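You operate a simulated robot arm through the tools that you are given. There is no shell and no other tool. Be economical: measure what you need, move in short steps, check, and stop when the job is done.

You are at the controls of a simulated robot arm. One attempt, no reset.

JOB
Refill the yellow cartridge to 40 ml with its own ink.
Fine: no spill; refill slider parked, refill dial shut, cartridge back where it stood.

The check looks at the end state, three seconds after you hand in, the way a careful person would. Anything else that was tipped, shoved, dropped, spilled or broken makes it a failure.

ROBOT AND FRAMES
A 7-joint arm with a two-finger parallel gripper, fixed in place. Base frame: the origin is at the foot of the arm, x ahead of it, y to its left, z up; the work surface is at about z = 0.003. Units: m, rad, N and s.
With the tool pointing down near the work surface it reaches from about 0.24 to 0.62 m from the base axis. Its first joint turns from -1.152 to 1.152 rad. Payload 2.6 kg.
The TCP is the grasp point between the finger pads, 0.03 m short of the fingertips. In the tool frame z runs along the fingers and y along their closing line. Largest opening 0.094 m; finger width 0.028, thickness 0.01; the body of the gripper, 0.05 by 0.096 m, starts 0.055 m behind the TCP.
Orientation is that of the tool frame in the base frame, as [roll, pitch, yaw] about the fixed x, y, z axes, in that order (R = Rz(yaw) Ry(pitch) Rx(roll)). With the fingers straight down and closing along the base's y, the tool's x points along the base's -x, its y along +y and its z along -z.

CONTROLS
- The arm moves only by the tool apply_moves. Its argument "steps" is a list of rows, each an object (a shift or turn left out is 0, a gripper value left out holds the last) with "translation": the shift along the base's x, y, z in units of 50 mm (1.0 is 50 mm), a list of three; "delta_rot": the turn, a rotation vector about the base's x, y, z in units of 6 degrees (1.0 is 6 degrees), a list of three; "fingers": the finger opening in mm, from 0 to 94. In form: [{"translation": [x, y, z], "delta_rot": [wx, wy, wz], "fingers": fingers}, ...]. A call has 1 to 20 rows; each row shifts and turns the commanded pose from where the row before left it. A call with a number of a shift or a turn outside -1 to 1 is refused whole. Rows are played at 5 a second. More than 0.05 m and 0.15 rad between two rows, or a gripper value outside its range, and nothing of the call is played. A pose out of reach is approached as far as the arm can. The call stops where the force on the tool passes 60 N (or 10 N more than at its start, if that is more) or the arm is blocked; 0.2 s more then pass. The fingers move at their own pace (about 0.072 m/s each) and stop on an object; they squeeze with about 27 N. The grip force told is the motor's: it shows also when the fingers shut on nothing. Time passes only in rows, and 0.2 s behind the last, so rows that do not move let the fingers close. It gives the time, the measured TCP pose, the force on the tool (base axes), the opening and the grip force at its end, in the units of the frame above (readings bear some noise), and new pictures: "pictures" is both (left out), scene, wrist or none.
- Cameras (640 x 400 px; columns grow to the right, rows downward): "scene" is fixed at [0.0549, 0.4303, 0.5664]; the picture's right is [-0.71, -0.71, 0.00], its down [-0.40, 0.41, -0.82] and it looks along [0.58, -0.58, -0.57] (base axes); focal length 368 px, centre (320, 200). "wrist" rides on the gripper at [0.076, 0.014, -0.103] in the tool frame; the picture's right is [-0.18, 0.98, 0.00], its down [-0.75, -0.14, -0.64] and it looks along [-0.63, -0.12, 0.77] (tool axes); focal length 243 px, centre (320, 200). There is no depth. A picture from a camera that has moved, and an enlarged one, comes with that camera's place and axes in the base frame and with its lens. The place of the scene camera against the robot may be out by one fixed shift of up to 0.018 m in any direction.
- zoom(camera, box): a new picture of the part [left, top, right, bottom] of that camera's present view, enlarged. It takes no simulated time.
- close_job(): hands the job in; it is judged then, once.

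Go step by step. Nothing tells you positions but the pictures and the camera data: compare them with the known pose of the tool, close in by small moves and look again before you grip or let go. The budget is 120 turns and 170 pictures, counting those below and the enlarged ones. Unless the task says otherwise, let go and move clear before handing in, and close with one line.

The tools are called after ">>>" as a command line: name --argument value ..., lists and objects as JSON in quotes. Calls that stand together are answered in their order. apply_moves: Moves the arm, as the interface text tells. Its arguments: {"type":"object","properties":{"steps":{"type":"array","items":{"type":"object","properties":{"translation":{"type":"array","items":{"type":"number"}},"delta_rot":{"type":"array","items":{"type":"number"}},"fingers":{"type":"number"}}}},"pictures":{"type":"string","enum":["both","scene","wrist","none"]}},"required":["steps"]} The other tools are called the same way: zoom (camera, box) takes an enlarged picture of a part of a camera's view; close_job () hands the job in.

At the start:

```text
t: 0.0
tool_pos: [0.4265, 0.0339, 0.3225]
tool_rot: [3.141, -0.001, 3.141]
wrist_force: [0.5, -0.3, -1.8]
grip_width: 0.0942
grasp_force: 0.1
```

scene: 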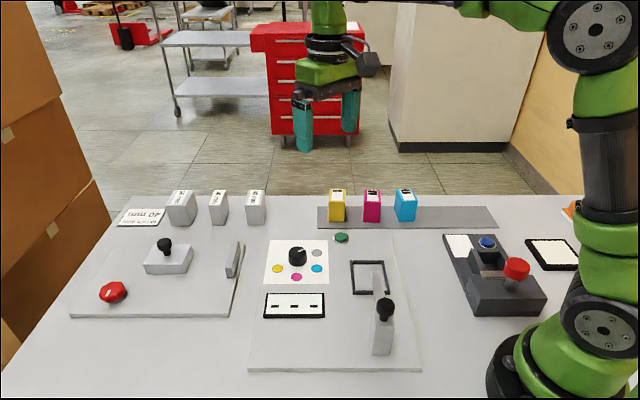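
wrist: 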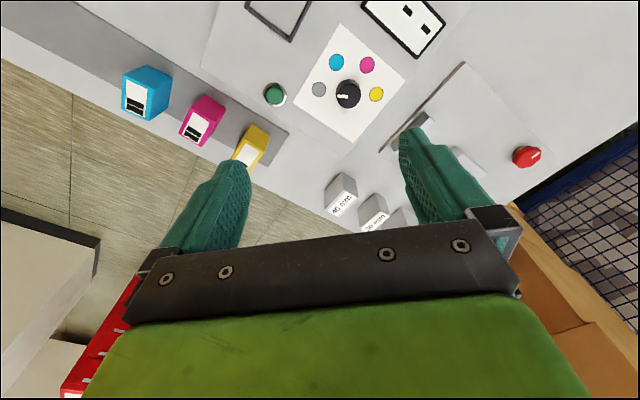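

I see a refill station (dial with colours, slider with a black knob, display, square socket), cartridges on a rack, a press with blocks, and another device. I'll zoom in to read the details first.

>>> zoom --camera "scene" --box '[240, 220, 430, 380]'

>>> zoom --camera "scene" --box '[60, 180, 280, 320]'

>>> zoom --camera "scene" --box '[310, 170, 600, 330]'

>>> zoom --camera "wrist" --box '[100, 0, 460, 230]'

```text
2.50 times, centred on (335, 300) of scene
camera zoom: at [0.0549, 0.4303, 0.5664], right [-0.71, -0.71, 0.0], down [-0.4, 0.41, -0.82], along [0.58, -0.58, -0.57], focal length 920 px, centre (282, -50)
```

zoom: 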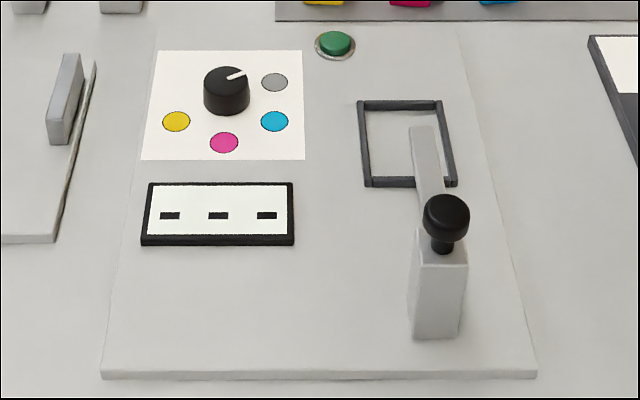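

```text
2.86 times, centred on (170, 250) of scene
camera zoom: at [0.0549, 0.4303, 0.5664], right [-0.71, -0.71, 0.0], down [-0.4, 0.41, -0.82], along [0.58, -0.58, -0.57], focal length 1051 px, centre (749, 57)
```

zoom: 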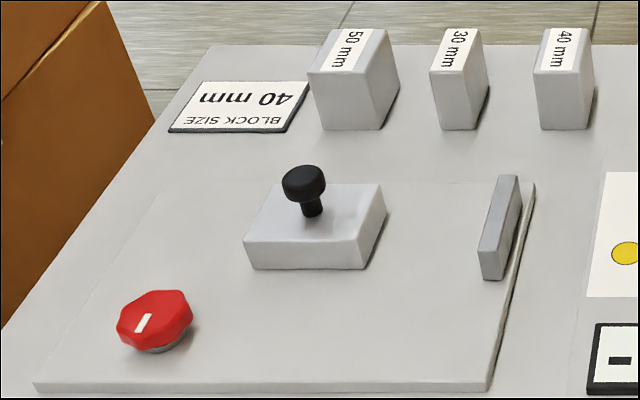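

```text
2.21 times, centred on (455, 250) of scene
camera zoom: at [0.0549, 0.4303, 0.5664], right [-0.71, -0.71, 0.0], down [-0.4, 0.41, -0.82], along [0.58, -0.58, -0.57], focal length 812 px, centre (22, 90)
```

zoom: 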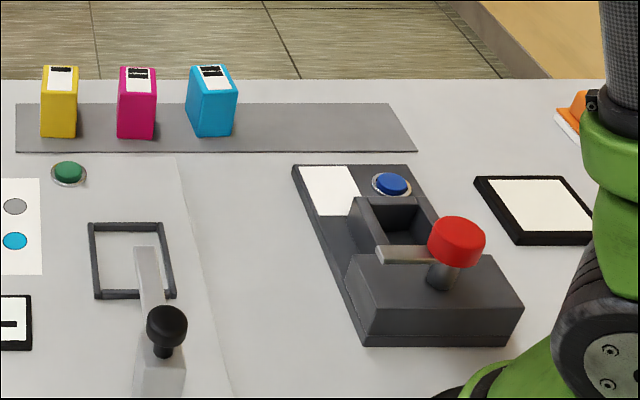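

```text
1.74 times, centred on (280, 115) of wrist
camera zoom: at [0.3497, 0.0479, 0.4257], right [0.18, 0.98, 0.0], down [0.75, -0.14, 0.64], along [0.63, -0.12, -0.77], focal length 422 px, centre (390, 348)
```

zoom: 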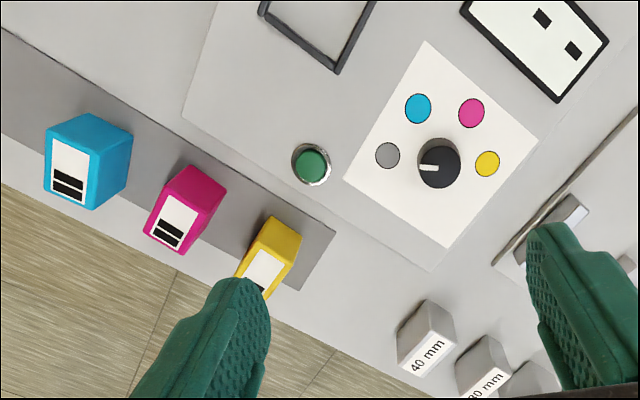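

The dial points at the grey (shut) mark. The station is rotated about 45° to the base, so I'll turn the tool -45° and look at the slider and frame from above.

>>> apply_moves --steps '[{"translation": [-0.315, 0.04, 0], "delta_rot": [0, 0, -0.9375]}, {"translation": [-0.315, 0.04, 0], "delta_rot": [0, 0, -0.9375]}, {"translation": [-0.315, 0.04, 0], "delta_rot": [0, 0, -0.9375]}, {"translation": [-0.315, 0.04, 0], "delta_rot": [0, 0, -0.9375]}, {"translation": [-0.315, 0.04, 0], "delta_rot": [0, 0, -0.9375]}, {"translation": [-0.315, 0.04, 0], "delta_rot": [0, 0, -0.9375]}, {"translation": [-0.315, 0.04, 0], "delta_rot": [0, 0, -0.9375]}, {"translation": [-0.315, 0.04, 0], "delta_rot": [0, 0, -0.9375]}, {}]'

```text
t: 2.0
tool_pos: [0.299, 0.0501, 0.3242]
tool_rot: [-3.141, -0.001, 2.355]
wrist_force: [0.1, 0.3, -0.7]
grip_width: 0.0938
grasp_force: 0.1
camera wrist: at [0.2553, 0.1146, 0.4269], right [0.83, 0.56, 0.0], down [0.43, -0.63, 0.64], along [0.36, -0.53, -0.77], focal length 243 px, centre (320, 200)
```

scene: 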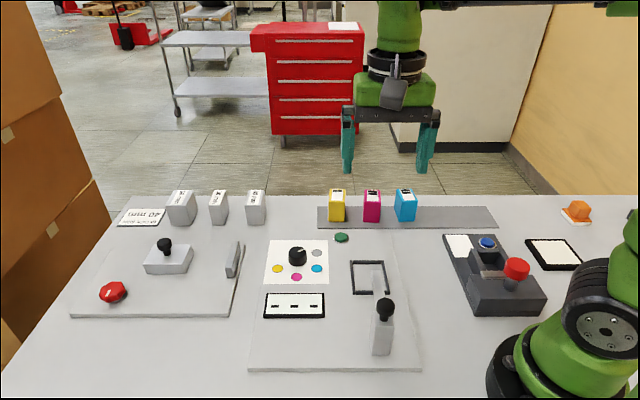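
wrist: 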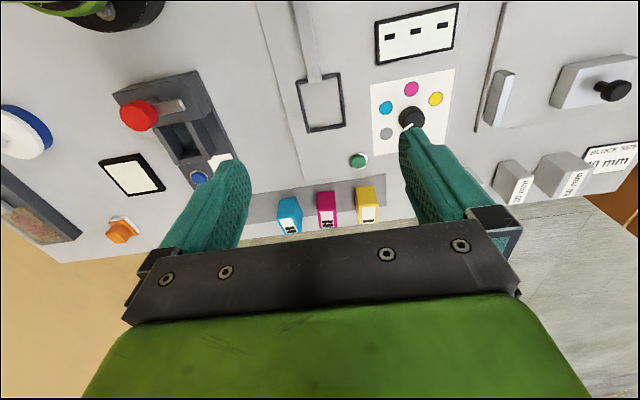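

The slider is just outside the view; I shift the camera back toward it.

>>> apply_moves --steps '[{"translation": [-0.6, 0.8, 0]}, {"translation": [-0.6, 0.8, 0]}, {}]' --pictures "wrist"

>>> zoom --camera "wrist" --box '[220, 0, 500, 175]'

```text
t: 2.8
tool_pos: [0.2382, 0.1294, 0.3239]
tool_rot: [-3.141, -0.001, 2.355]
wrist_force: [0.5, -0.3, -1.3]
grip_width: 0.0937
grasp_force: 0.0
camera wrist: at [0.1946, 0.1934, 0.4263], right [0.83, 0.56, 0.0], down [0.43, -0.63, 0.64], along [0.36, -0.53, -0.77], focal length 243 px, centre (320, 200)
```

wrist: 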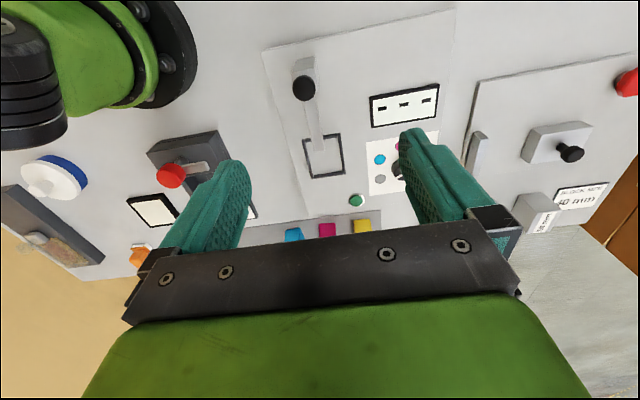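

```text
2.29 times, centred on (360, 88) of wrist
camera zoom: at [0.1946, 0.1934, 0.4263], right [0.83, 0.56, 0.0], down [0.43, -0.63, 0.64], along [0.36, -0.53, -0.77], focal length 555 px, centre (229, 457)
```

zoom: 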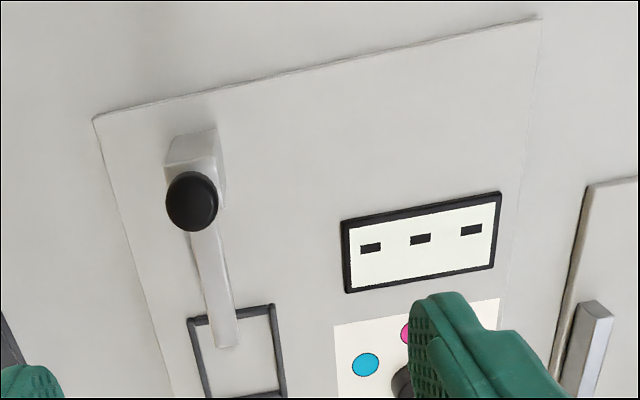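

The slider is a post with a black knob near (0.227, 0.107, 0.10), its spout ending just at the edge of the frame, whose centre is near (0.332, 0.002). Next I take a closer look at the yellow cartridge.

>>> apply_moves --steps '[{"translation": [0.634, -0.514, -0.29]}, {"translation": [0.634, -0.514, -0.29]}, {"translation": [0.634, -0.514, -0.29]}, {"translation": [0.634, -0.514, -0.29]}, {"translation": [0.634, -0.514, -0.29]}, {"translation": [0.634, -0.514, -0.29]}, {"translation": [0.634, -0.514, -0.29]}, {}]'

>>> zoom --camera "wrist" --box '[180, 0, 460, 175]'

```text
t: 4.6
tool_pos: [0.4617, -0.0499, 0.2241]
tool_rot: [3.141, 0.001, 2.357]
wrist_force: [-0.7, 1.2, 0.5]
grip_width: 0.0939
grasp_force: 0.1
camera wrist: at [0.4186, 0.0139, 0.3258], right [0.82, 0.57, 0.0], down [0.43, -0.63, 0.64], along [0.36, -0.53, -0.77], focal length 243 px, centre (320, 200)
```

scene: 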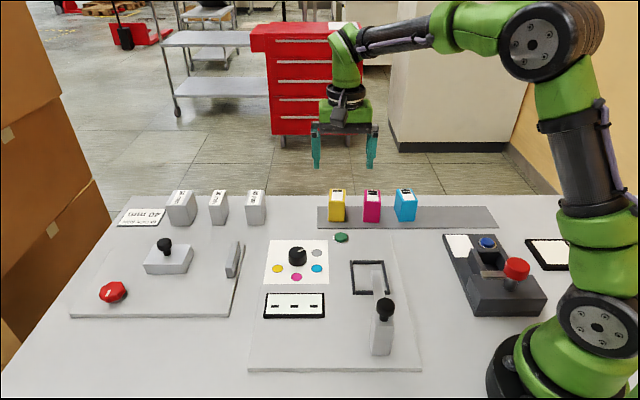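
wrist: 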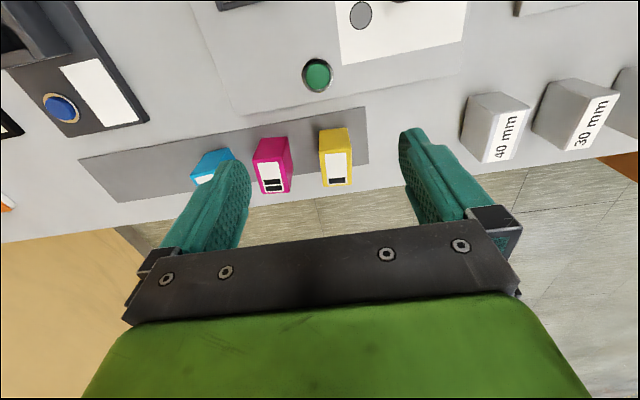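

```text
2.29 times, centred on (320, 88) of wrist
camera zoom: at [0.4186, 0.0139, 0.3258], right [0.82, 0.57, 0.0], down [0.43, -0.63, 0.64], along [0.36, -0.53, -0.77], focal length 555 px, centre (320, 457)
```

zoom: 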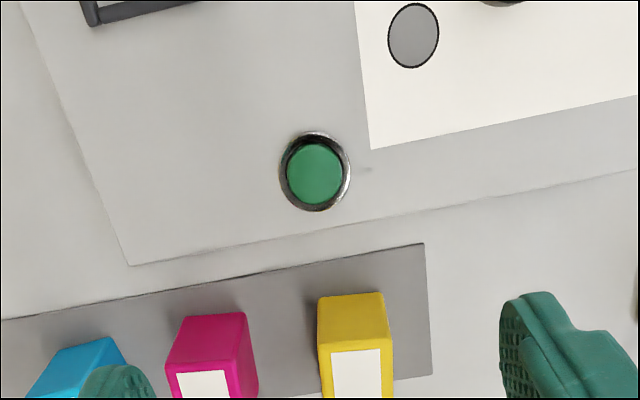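

Zooming on the yellow cartridge in both views to get its exact faces.

>>> zoom --camera "wrist" --box '[240, 110, 400, 210]'

>>> zoom --camera "scene" --box '[310, 175, 430, 250]'

```text
4.00 times, centred on (320, 160) of wrist
camera zoom: at [0.4186, 0.0139, 0.3258], right [0.82, 0.57, 0.0], down [0.43, -0.63, 0.64], along [0.36, -0.53, -0.77], focal length 970 px, centre (320, 360)
```

zoom: 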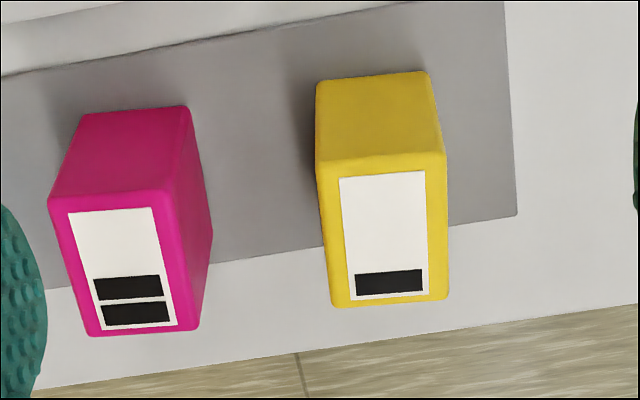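

```text
5.33 times, centred on (370, 212) of scene
camera zoom: at [0.0549, 0.4302, 0.5664], right [-0.71, -0.71, 0.0], down [-0.4, 0.41, -0.82], along [0.58, -0.58, -0.57], focal length 1962 px, centre (53, 133)
```

zoom: 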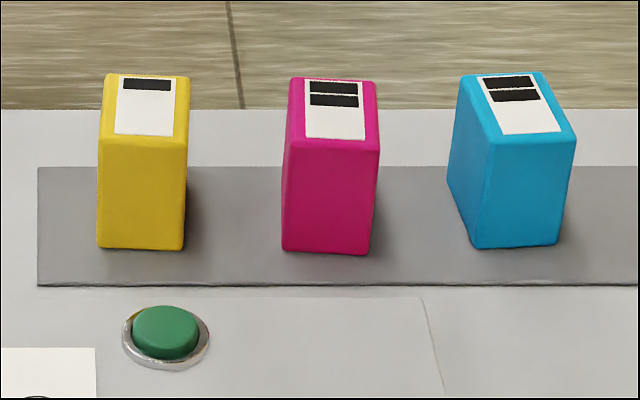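

The yellow cartridge stands at about (0.529, -0.112), top at z≈0.063, about 38 mm wide, turned about 6° from the tool. I'll align with it and hover above.

>>> apply_moves --steps '[{"translation": [0.45, -0.414, -0.4], "delta_rot": [0, 0, -0.35], "fingers": 70}, {"translation": [0.45, -0.414, -0.4], "delta_rot": [0, 0, -0.35]}, {"translation": [0.45, -0.414, -0.4], "delta_rot": [0, 0, -0.3]}, {}]'

>>> zoom --camera "wrist" --box '[220, 60, 460, 210]'

>>> zoom --camera "scene" --box '[290, 125, 450, 225]'

```text
t: 5.6
tool_pos: [0.5288, -0.1106, 0.1626]
tool_rot: [3.141, -0.002, 2.254]
wrist_force: [0.9, -0.2, -0.6]
grip_width: 0.0702
grasp_force: 0.0
camera wrist: at [0.4926, -0.0444, 0.2652], right [0.88, 0.48, 0.0], down [0.36, -0.67, 0.64], along [0.31, -0.56, -0.77], focal length 243 px, centre (320, 200)
```

scene: 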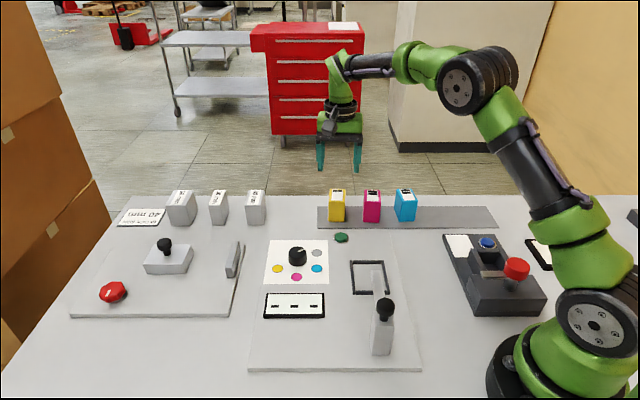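
wrist: 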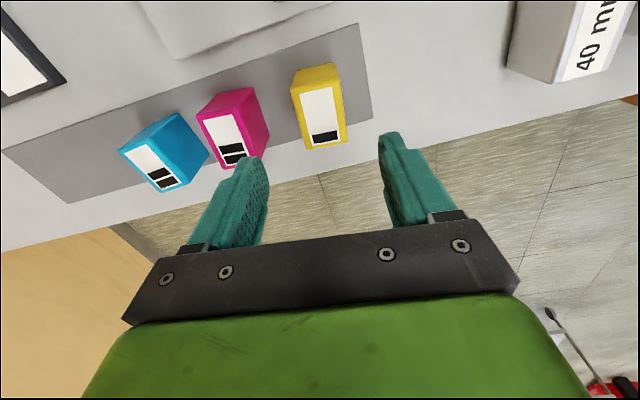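

```text
2.67 times, centred on (340, 135) of wrist
camera zoom: at [0.4926, -0.0444, 0.2652], right [0.88, 0.48, 0.0], down [0.36, -0.67, 0.64], along [0.31, -0.56, -0.77], focal length 647 px, centre (267, 373)
```

zoom: 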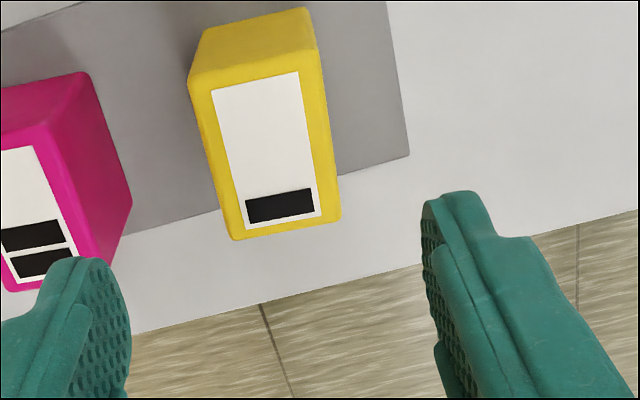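

```text
4.00 times, centred on (370, 175) of scene
camera zoom: at [0.0549, 0.4302, 0.5664], right [-0.71, -0.71, 0.0], down [-0.4, 0.41, -0.82], along [0.58, -0.58, -0.57], focal length 1471 px, centre (120, 300)
```

zoom: 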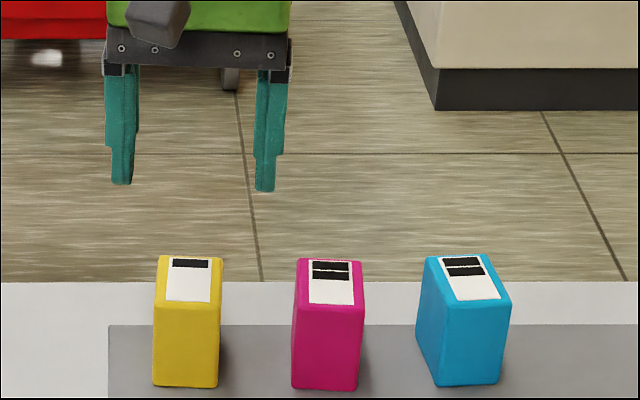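

Refined: centre ≈ (0.532, -0.112), yaw about 2° off. I'll descend with the fingertips above the rack.

>>> apply_moves --steps '[{"translation": [0.06, -0.03, -0.4], "delta_rot": [0, 0, 0.33], "fingers": 66}, {"translation": [0, 0, -0.6]}, {"translation": [0, 0, -0.6]}, {"translation": [0, 0, -0.55]}, {}]'

>>> zoom --camera "scene" --box '[290, 150, 450, 250]'

```text
t: 6.8
tool_pos: [0.532, -0.1134, 0.0546]
tool_rot: [-3.14, 0.0, 2.286]
wrist_force: [-1.2, -0.6, 0.5]
grip_width: 0.0661
grasp_force: 0.1
camera wrist: at [0.4927, -0.046, 0.1569], right [0.86, 0.51, 0.0], down [0.39, -0.66, 0.64], along [0.32, -0.55, -0.77], focal length 243 px, centre (320, 200)
```

scene: 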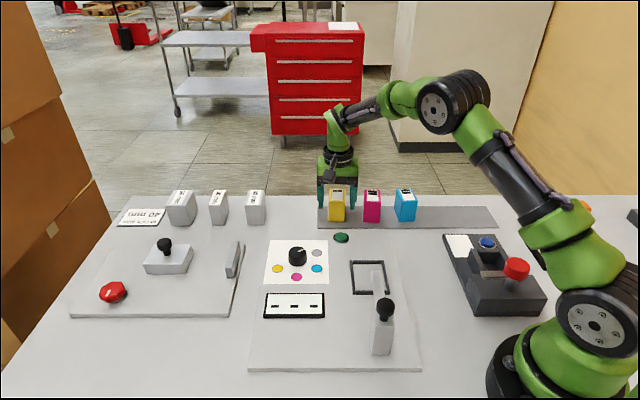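
wrist: 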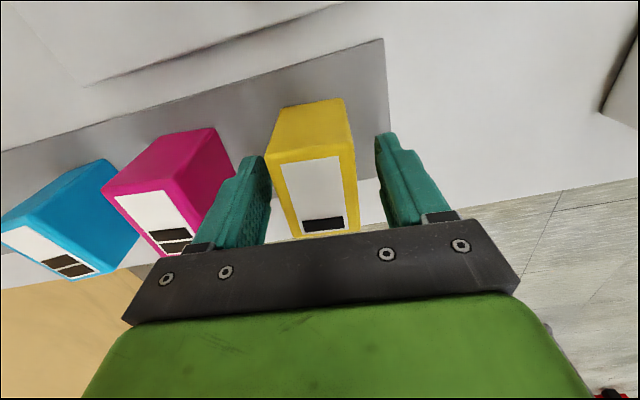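

```text
4.00 times, centred on (370, 200) of scene
camera zoom: at [0.0549, 0.4303, 0.5664], right [-0.71, -0.71, 0.0], down [-0.4, 0.41, -0.82], along [0.58, -0.58, -0.57], focal length 1471 px, centre (120, 200)
```

zoom: 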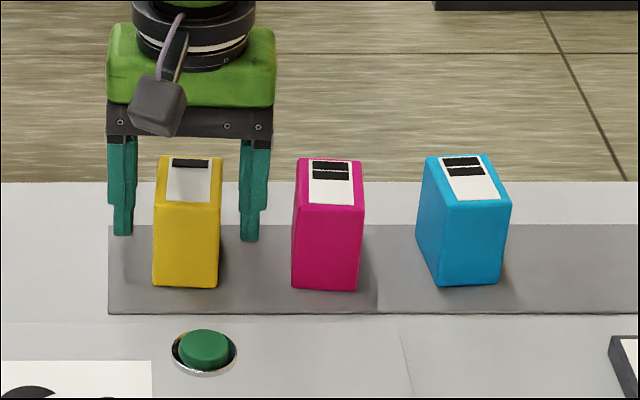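

The fingers straddle the cartridge with similar gaps. Gripping now.

>>> apply_moves --steps '[{"fingers": 20}, {"fingers": 20}, {}, {}]' --pictures "wrist"

```text
t: 7.8
tool_pos: [0.5329, -0.1113, 0.0542]
tool_rot: [3.141, 0.001, 2.287]
wrist_force: [-0.2, -0.6, 0.4]
grip_width: 0.0437
grasp_force: 27.1
camera wrist: at [0.4927, -0.0458, 0.1573], right [0.86, 0.51, 0.0], down [0.39, -0.66, 0.64], along [0.32, -0.55, -0.77], focal length 243 px, centre (320, 200)
```

wrist: 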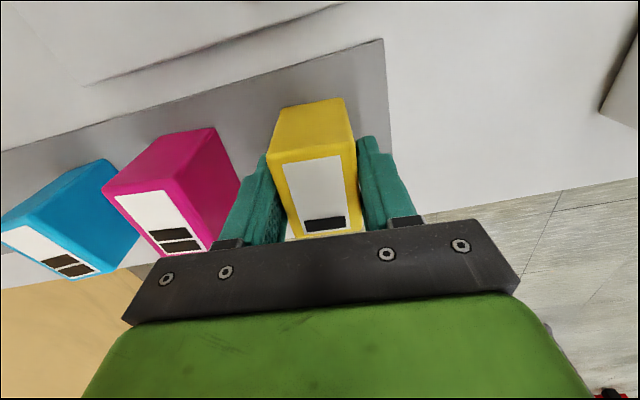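

Gripped at 44 mm. Lifting and moving above the frame, turning to match the panel.

>>> apply_moves --steps '[{"translation": [0, 0, 0.6]}, {"translation": [0, 0, 0.7]}, {"translation": [0, 0, 0.7]}, {"translation": [-0.7, 0.4, 0], "delta_rot": [0, 0, 0.16]}, {"translation": [-0.7, 0.4, 0], "delta_rot": [0, 0, 0.16]}, {"translation": [-0.7, 0.4, 0], "delta_rot": [0, 0, 0.16]}, {"translation": [-0.7, 0.4, 0], "delta_rot": [0, 0, 0.16]}, {"translation": [-0.7, 0.4, 0], "delta_rot": [0, 0, 0.16]}, {"translation": [-0.5, 0.28, 0]}, {}]'

>>> zoom --camera "scene" --box '[290, 150, 450, 360]'

```text
t: 10.0
tool_pos: [0.3313, -0.0004, 0.1525]
tool_rot: [-3.141, 0.002, 2.372]
wrist_force: [0.3, -0.6, -2.3]
grip_width: 0.0437
grasp_force: 26.8
camera wrist: at [0.2872, 0.0629, 0.254], right [0.82, 0.58, 0.0], down [0.44, -0.63, 0.64], along [0.37, -0.52, -0.77], focal length 243 px, centre (320, 200)
```

scene: 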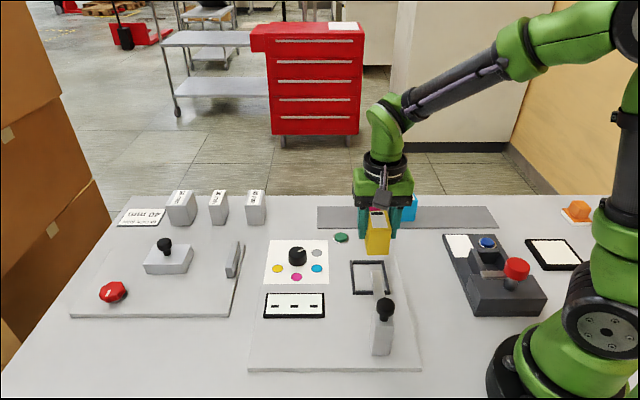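
wrist: 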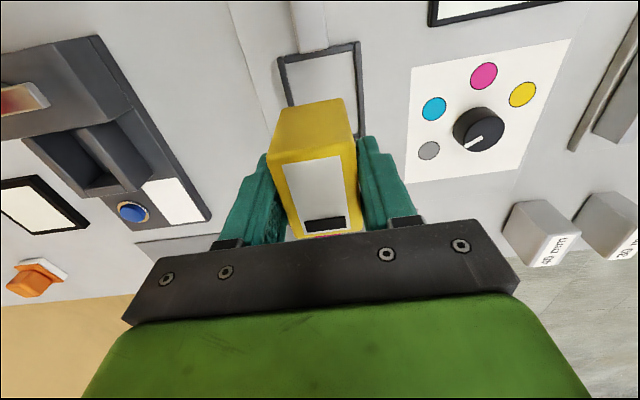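

```text
1.90 times, centred on (370, 255) of scene
camera zoom: at [0.0549, 0.4303, 0.5664], right [-0.71, -0.71, 0.0], down [-0.4, 0.41, -0.82], along [0.58, -0.58, -0.57], focal length 701 px, centre (225, 95)
```

zoom: 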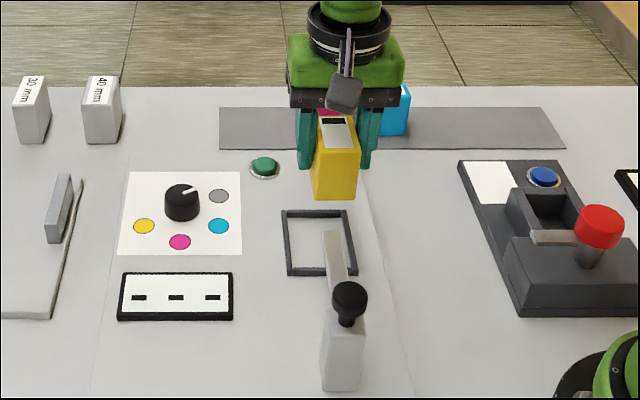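

The cartridge is above the frame; the frame centre computes to about (0.335, 0.002). I nudge there and descend most of the way.

>>> apply_moves --steps '[{"translation": [0.08, 0.05, -0.4]}, {"translation": [0, 0, -0.6]}, {"translation": [0, 0, -0.6]}, {}]'

>>> zoom --camera "scene" --box '[310, 220, 450, 320]'

>>> zoom --camera "wrist" --box '[200, 0, 440, 150]'

```text
t: 11.0
tool_pos: [0.3374, 0.0015, 0.0728]
tool_rot: [3.14, 0.001, 2.372]
wrist_force: [-0.2, -0.2, -0.6]
grip_width: 0.0439
grasp_force: 26.9
camera wrist: at [0.2928, 0.0637, 0.1753], right [0.82, 0.58, 0.0], down [0.44, -0.63, 0.64], along [0.37, -0.52, -0.77], focal length 243 px, centre (320, 200)
```

scene: 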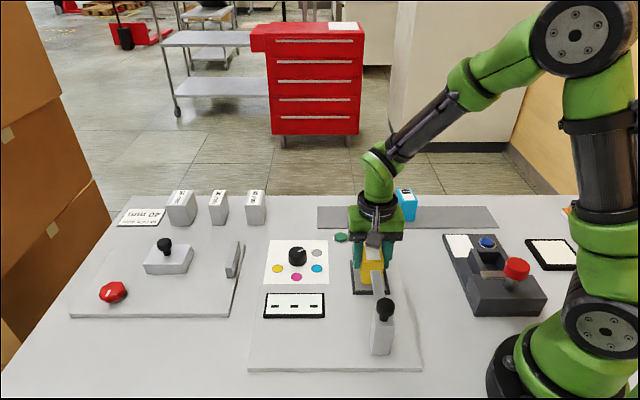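
wrist: 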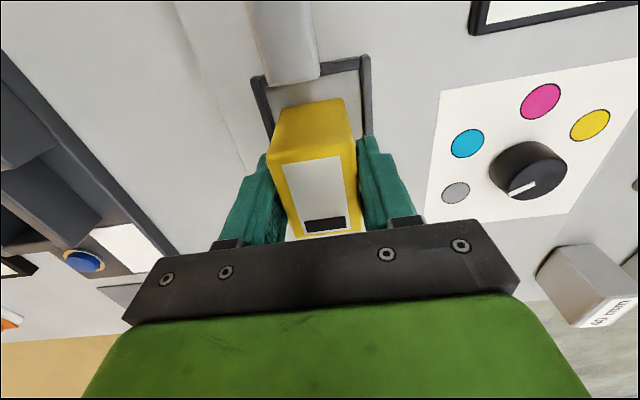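

```text
4.00 times, centred on (380, 270) of scene
camera zoom: at [0.0549, 0.4303, 0.5664], right [-0.71, -0.71, 0.0], down [-0.4, 0.41, -0.82], along [0.58, -0.58, -0.57], focal length 1471 px, centre (80, -80)
```

zoom: 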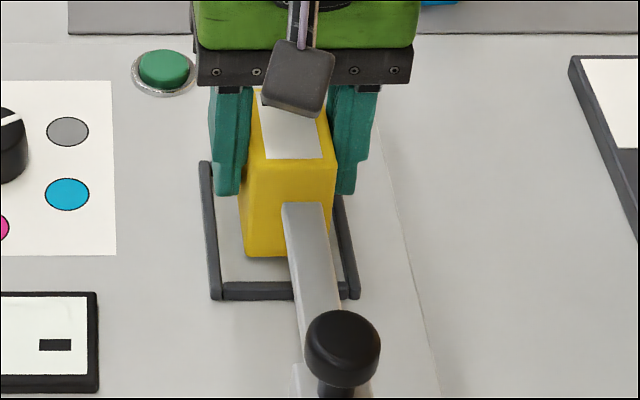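

```text
2.67 times, centred on (320, 75) of wrist
camera zoom: at [0.2928, 0.0637, 0.1753], right [0.82, 0.58, 0.0], down [0.44, -0.63, 0.64], along [0.37, -0.52, -0.77], focal length 647 px, centre (320, 533)
```

zoom: 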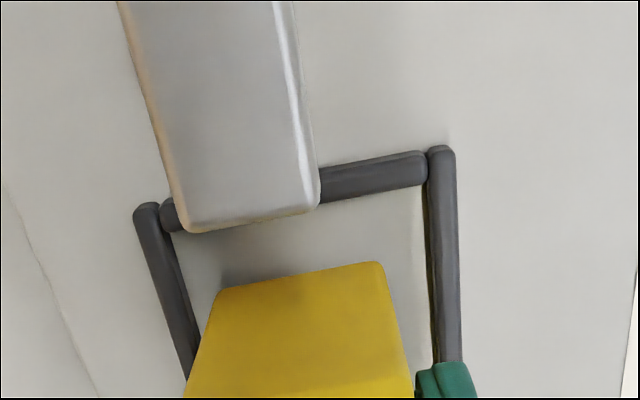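

Well inside the frame outline. I keep lowering in small steps, watching the force.

>>> apply_moves --steps '[{"translation": [0, 0, -0.2]}, {"translation": [0, 0, -0.1]}, {}]' --pictures "none"

>>> apply_moves --steps '[{"translation": [0, 0, -0.05]}, {}]' --pictures "scene"

>>> zoom --camera "scene" --box '[310, 220, 450, 320]'

```text
t: 11.8
tool_pos: [0.3368, 0.0014, 0.0592]
tool_rot: [3.138, 0.003, 2.371]
wrist_force: [1.9, -2.0, 21.2]
grip_width: 0.0442
grasp_force: 27.4
```

```text
t: 12.4
tool_pos: [0.3364, 0.0025, 0.056]
tool_rot: [3.139, 0.002, 2.369]
wrist_force: [4.7, -4.2, 20.1]
grip_width: 0.0437
grasp_force: 27.6
```

scene: 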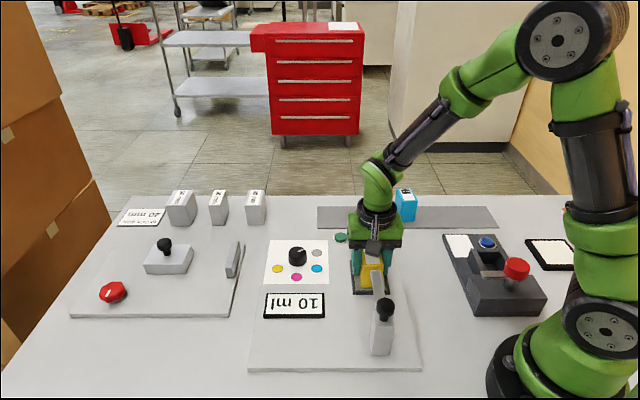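

```text
4.00 times, centred on (380, 270) of scene
camera zoom: at [0.0548, 0.4303, 0.5664], right [-0.71, -0.71, 0.0], down [-0.4, 0.41, -0.82], along [0.58, -0.58, -0.57], focal length 1471 px, centre (80, -80)
```

zoom: 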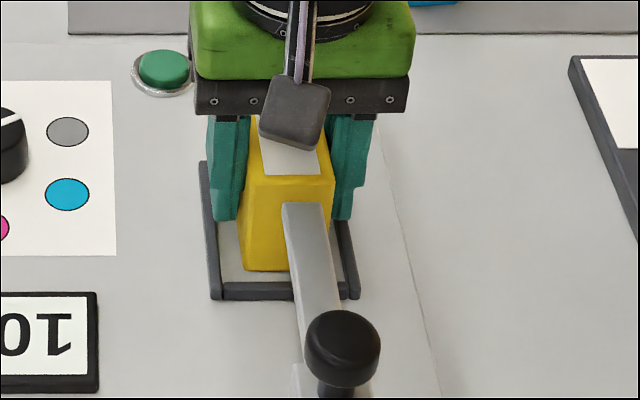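

The display reads "10 ml": the cartridge is recognised. Releasing and rising straight up.

>>> apply_moves --steps '[{"translation": [0, 0, 0.03]}, {"fingers": 64}, {}, {}, {"translation": [0, 0, 0.6]}, {"translation": [0, 0, 0.8]}, {"translation": [0, 0, 0.8]}, {}]'

>>> zoom --camera "scene" --box '[240, 220, 450, 360]'

>>> zoom --camera "wrist" --box '[200, 0, 440, 150]'

```text
t: 14.2
tool_pos: [0.3358, 0.0014, 0.1686]
tool_rot: [3.141, 0.002, 2.37]
wrist_force: [0.5, 0.2, 0.3]
grip_width: 0.0641
grasp_force: 0.0
camera wrist: at [0.2914, 0.0652, 0.2703], right [0.82, 0.58, 0.0], down [0.44, -0.63, 0.64], along [0.37, -0.52, -0.77], focal length 243 px, centre (320, 200)
```

scene: 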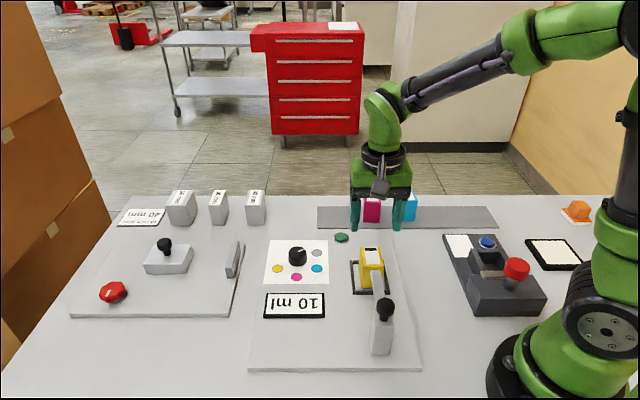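
wrist: 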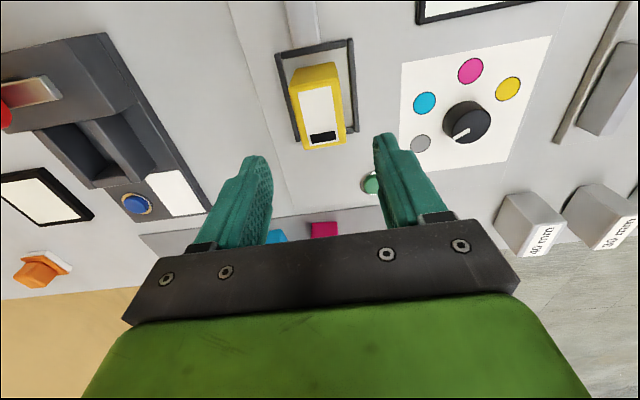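

```text
2.86 times, centred on (345, 290) of scene
camera zoom: at [0.0549, 0.4303, 0.5664], right [-0.71, -0.71, 0.0], down [-0.4, 0.41, -0.82], along [0.58, -0.58, -0.57], focal length 1051 px, centre (249, -57)
```

zoom: 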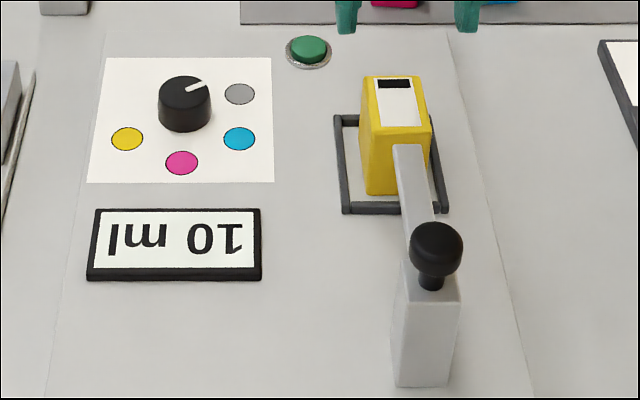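

```text
2.67 times, centred on (320, 75) of wrist
camera zoom: at [0.2914, 0.0652, 0.2703], right [0.82, 0.58, 0.0], down [0.44, -0.63, 0.64], along [0.37, -0.52, -0.77], focal length 647 px, centre (320, 533)
```

zoom: 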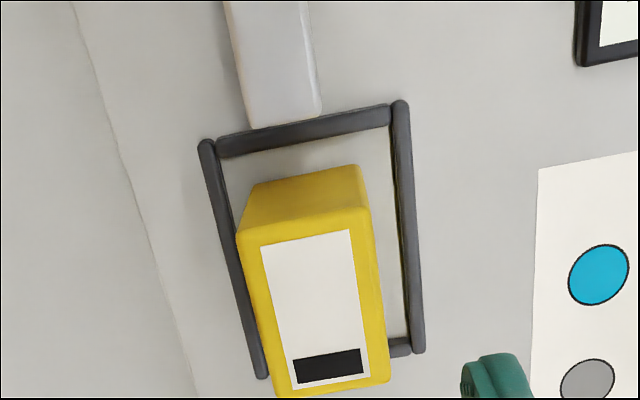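

Cartridge sits inside the frame. Next, the slider: I go above its knob, about (0.227, 0.107).

>>> apply_moves --steps '[{"translation": [-0.4, 0.39, 0.5], "fingers": 70}, {"translation": [-0.6, 0.58, 0.25]}, {"translation": [-0.6, 0.58, 0]}, {"translation": [-0.58, 0.57, 0]}, {}]'

>>> zoom --camera "wrist" --box '[200, 0, 440, 150]'

>>> zoom --camera "scene" --box '[310, 220, 470, 370]'

```text
t: 15.4
tool_pos: [0.2264, 0.1088, 0.2044]
tool_rot: [3.14, 0.0, 2.37]
wrist_force: [-1.1, -0.3, -0.2]
grip_width: 0.0702
grasp_force: 0.0
camera wrist: at [0.1812, 0.172, 0.3069], right [0.82, 0.58, 0.0], down [0.44, -0.63, 0.64], along [0.37, -0.53, -0.77], focal length 243 px, centre (320, 200)
```

scene: 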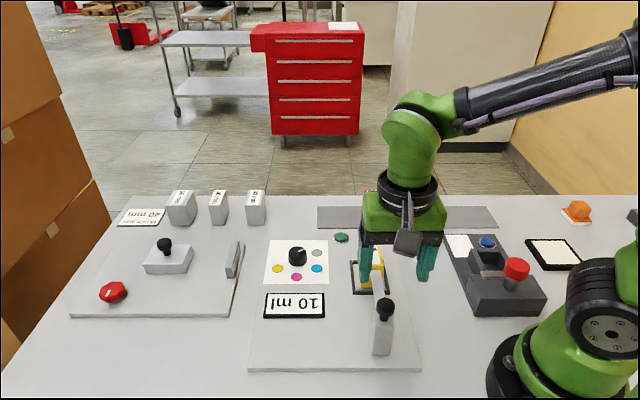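
wrist: 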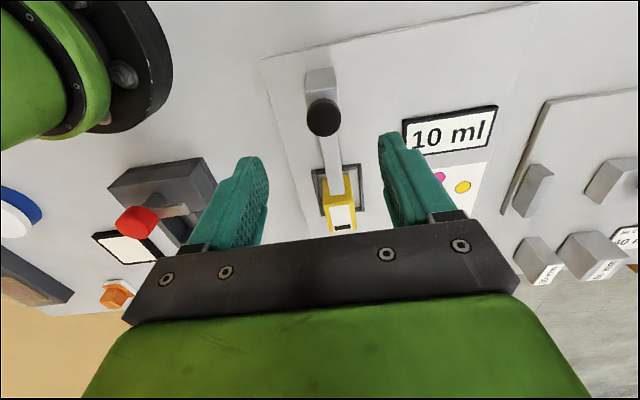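

```text
2.67 times, centred on (320, 75) of wrist
camera zoom: at [0.1812, 0.172, 0.3069], right [0.82, 0.58, 0.0], down [0.44, -0.63, 0.64], along [0.37, -0.53, -0.77], focal length 647 px, centre (320, 533)
```

zoom: 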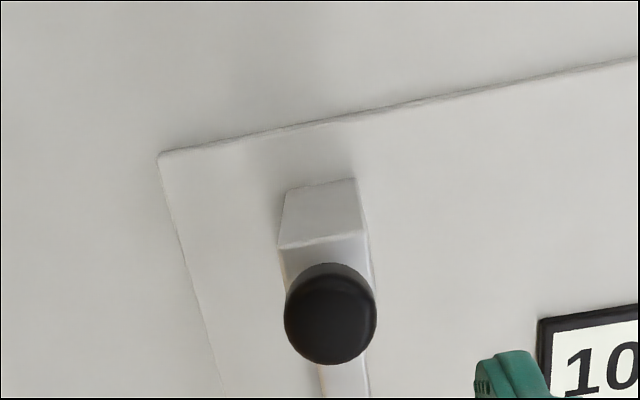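

```text
2.67 times, centred on (390, 295) of scene
camera zoom: at [0.0549, 0.4303, 0.5664], right [-0.71, -0.71, 0.0], down [-0.4, 0.41, -0.82], along [0.58, -0.58, -0.57], focal length 981 px, centre (133, -53)
```

zoom: 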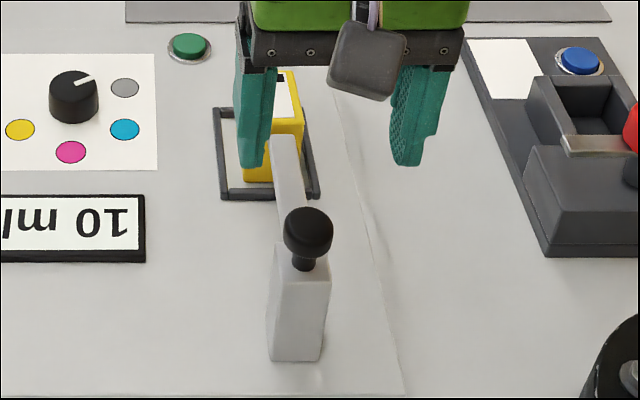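

Knob cap ≈ (0.230, 0.1075), around z≈0.105, with post top about 0.085. I lower the open fingers around the cap, staying above the post.

>>> apply_moves --steps '[{"translation": [0.07, -0.03, -0.5]}, {"translation": [0, 0, -0.6]}, {"translation": [0, 0, -0.56]}, {}]'

>>> zoom --camera "wrist" --box '[200, 60, 440, 210]'

>>> zoom --camera "scene" --box '[310, 220, 470, 370]'

```text
t: 16.4
tool_pos: [0.2289, 0.1069, 0.1218]
tool_rot: [-3.141, -0.001, 2.37]
wrist_force: [0.0, 0.3, -0.9]
grip_width: 0.07
grasp_force: 0.1
camera wrist: at [0.1852, 0.1689, 0.224], right [0.82, 0.58, 0.0], down [0.44, -0.63, 0.64], along [0.37, -0.52, -0.77], focal length 243 px, centre (320, 200)
```

scene: 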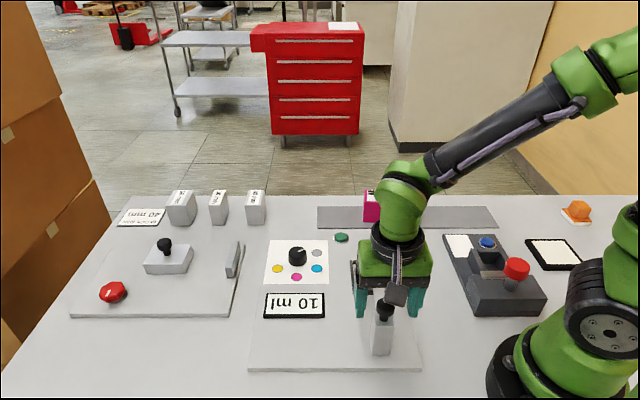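
wrist: 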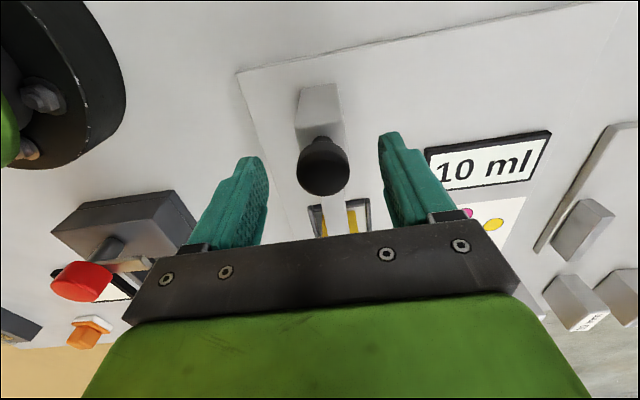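

```text
2.67 times, centred on (320, 135) of wrist
camera zoom: at [0.1852, 0.1689, 0.224], right [0.82, 0.58, 0.0], down [0.44, -0.63, 0.64], along [0.37, -0.52, -0.77], focal length 647 px, centre (320, 373)
```

zoom: 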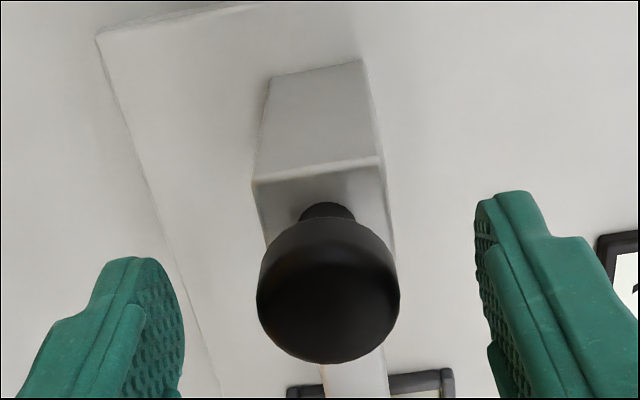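

```text
2.67 times, centred on (390, 295) of scene
camera zoom: at [0.0549, 0.4303, 0.5664], right [-0.71, -0.71, 0.0], down [-0.4, 0.41, -0.82], along [0.58, -0.58, -0.57], focal length 981 px, centre (133, -53)
```

zoom: 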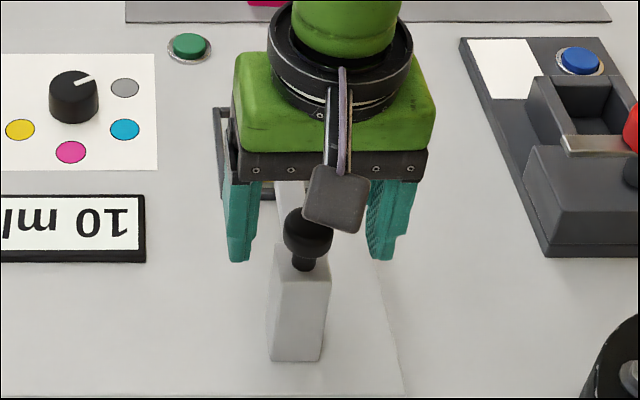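

Knob is centred between the fingers; closing on it.

>>> apply_moves --steps '[{"fingers": 15}, {}, {}, {}]' --pictures "wrist"

```text
t: 17.4
tool_pos: [0.2306, 0.1079, 0.1225]
tool_rot: [3.134, 0.003, 2.373]
wrist_force: [24.8, 28.1, -13.9]
grip_width: 0.0302
grasp_force: 44.4
camera wrist: at [0.1866, 0.1701, 0.2253], right [0.82, 0.58, 0.01], down [0.44, -0.63, 0.64], along [0.38, -0.52, -0.77], focal length 243 px, centre (320, 200)
```

wrist: 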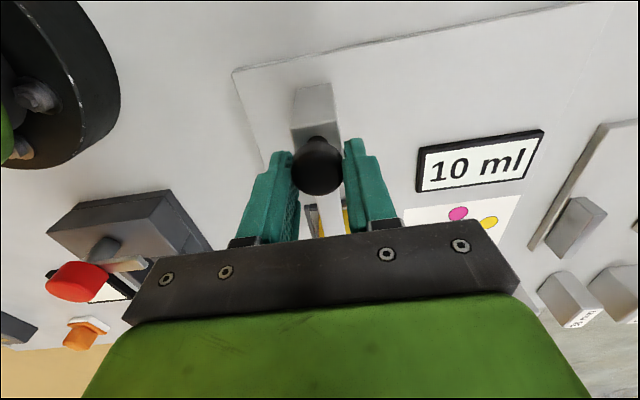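

The grip shows a sideways force, so I relax it by shifting about 2–3 mm toward it.

>>> apply_moves --steps '[{"translation": [0.035, 0.04, 0]}, {}, {}]' --pictures "none"

```text
t: 18.2
tool_pos: [0.2312, 0.1084, 0.1224]
tool_rot: [3.141, 0.0, 2.368]
wrist_force: [1.9, 2.0, 19.5]
grip_width: 0.0297
grasp_force: 44.9
```

Forces are relaxed. Now I push the slider along the panel direction (+x, −y) in small steps.

>>> apply_moves --steps '[{"translation": [0.07, -0.07, 0]}, {"translation": [0.07, -0.07, 0]}, {"translation": [0.07, -0.07, 0]}, {}]' --pictures "scene"

>>> zoom --camera "scene" --box '[240, 220, 450, 370]'

```text
t: 19.2
tool_pos: [0.2424, 0.0976, 0.1219]
tool_rot: [-3.138, -0.002, 2.367]
wrist_force: [-5.5, -3.0, 12.0]
grip_width: 0.0296
grasp_force: 44.9
```

scene: 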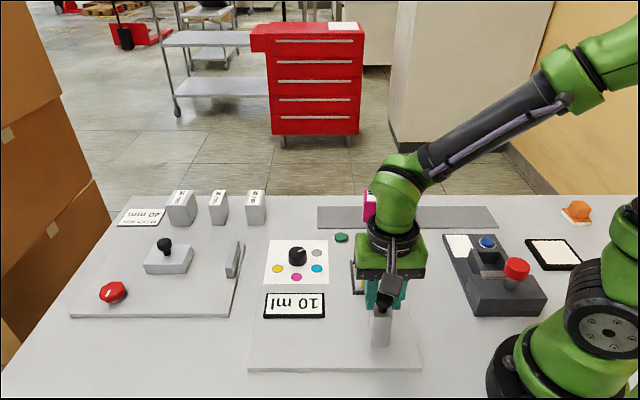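

```text
2.67 times, centred on (345, 295) of scene
camera zoom: at [0.0549, 0.4302, 0.5664], right [-0.71, -0.71, 0.0], down [-0.4, 0.41, -0.82], along [0.58, -0.58, -0.57], focal length 981 px, centre (253, -53)
```

zoom: 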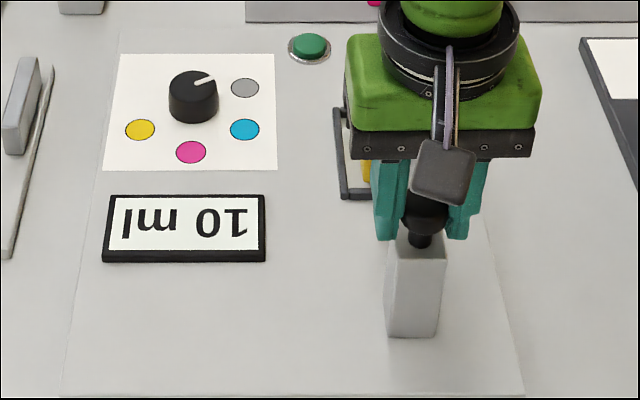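

The slider runs freely. I continue in small steps, checking force.

>>> apply_moves --steps '[{"translation": [0.07, -0.07, 0]}, {"translation": [0.07, -0.07, 0]}, {}]' --pictures "wrist"

>>> apply_moves --steps '[{"translation": [0.07, -0.07, 0]}, {"translation": [0.07, -0.07, 0]}, {}]' --pictures "wrist"

```text
t: 20.0
tool_pos: [0.2481, 0.0909, 0.1216]
tool_rot: [-3.135, -0.001, 2.37]
wrist_force: [-14.1, -10.6, -2.1]
grip_width: 0.0296
grasp_force: 45.2
camera wrist: at [0.2045, 0.1546, 0.2244], right [0.82, 0.58, -0.01], down [0.44, -0.63, 0.64], along [0.37, -0.53, -0.77], focal length 243 px, centre (320, 200)
```

wrist: 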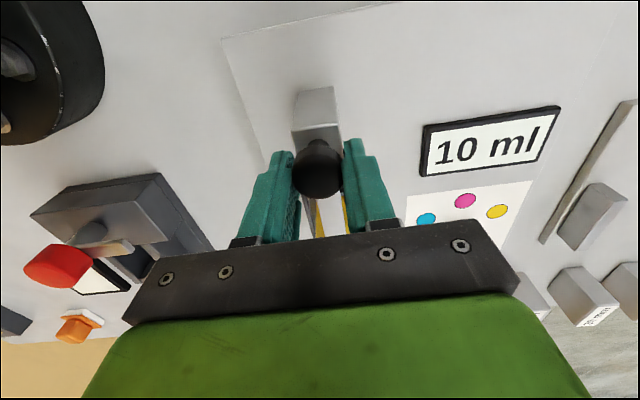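

```text
t: 20.8
tool_pos: [0.2549, 0.0841, 0.1222]
tool_rot: [-3.141, -0.003, 2.369]
wrist_force: [-14.1, -12.3, 0.2]
grip_width: 0.0295
grasp_force: 45.6
camera wrist: at [0.2111, 0.1476, 0.2244], right [0.82, 0.57, 0.0], down [0.44, -0.63, 0.64], along [0.37, -0.53, -0.77], focal length 243 px, centre (320, 200)
```

wrist: 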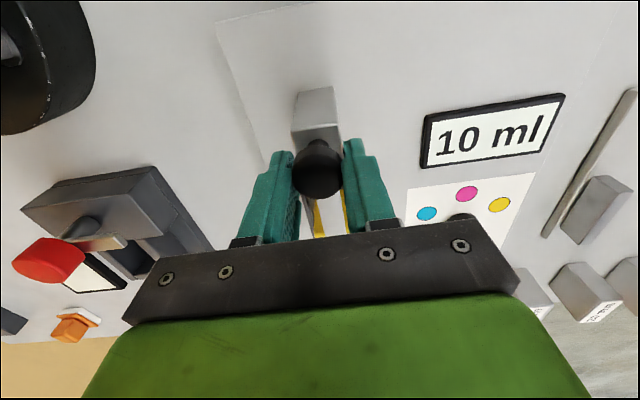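

34 mm of travel with only a slight sideways load. I compensate laterally and continue until it stops.

>>> apply_moves --steps '[{"translation": [0.04, -0.1, 0]}, {"translation": [0.06, -0.07, 0]}, {}]' --pictures "scene"

>>> zoom --camera "scene" --box '[240, 220, 450, 370]'

```text
t: 21.6
tool_pos: [0.263, 0.0766, 0.1226]
tool_rot: [3.14, 0.002, 2.372]
wrist_force: [3.9, 7.5, -22.1]
grip_width: 0.0291
grasp_force: 45.1
```

scene: 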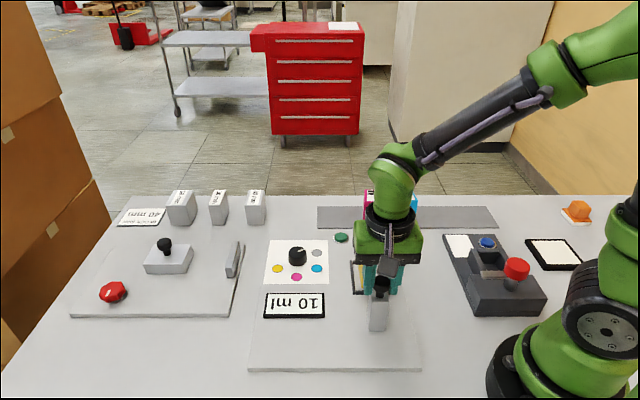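

```text
2.67 times, centred on (345, 295) of scene
camera zoom: at [0.055, 0.4303, 0.5664], right [-0.71, -0.71, 0.0], down [-0.4, 0.41, -0.82], along [0.58, -0.58, -0.57], focal length 981 px, centre (253, -53)
```

zoom: 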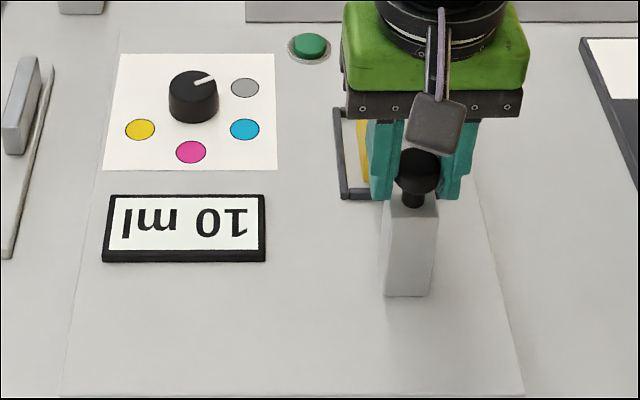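

Travel 45 mm; the spout should be around the frame's centre. I probe a little further for an end stop.

>>> apply_moves --steps '[{"translation": [0.07, -0.07, 0]}, {}]' --pictures "none"

>>> apply_moves --steps '[{"translation": [0.07, -0.07, 0]}, {}]' --pictures "none"

```text
t: 22.2
tool_pos: [0.2674, 0.073, 0.1229]
tool_rot: [3.137, 0.0, 2.372]
wrist_force: [10.2, 13.0, -21.6]
grip_width: 0.0293
grasp_force: 44.8
```

```text
t: 22.8
tool_pos: [0.268, 0.0703, 0.1232]
tool_rot: [3.139, 0.001, 2.371]
wrist_force: [17.4, 20.3, -21.8]
grip_width: 0.0289
grasp_force: 45.3
```

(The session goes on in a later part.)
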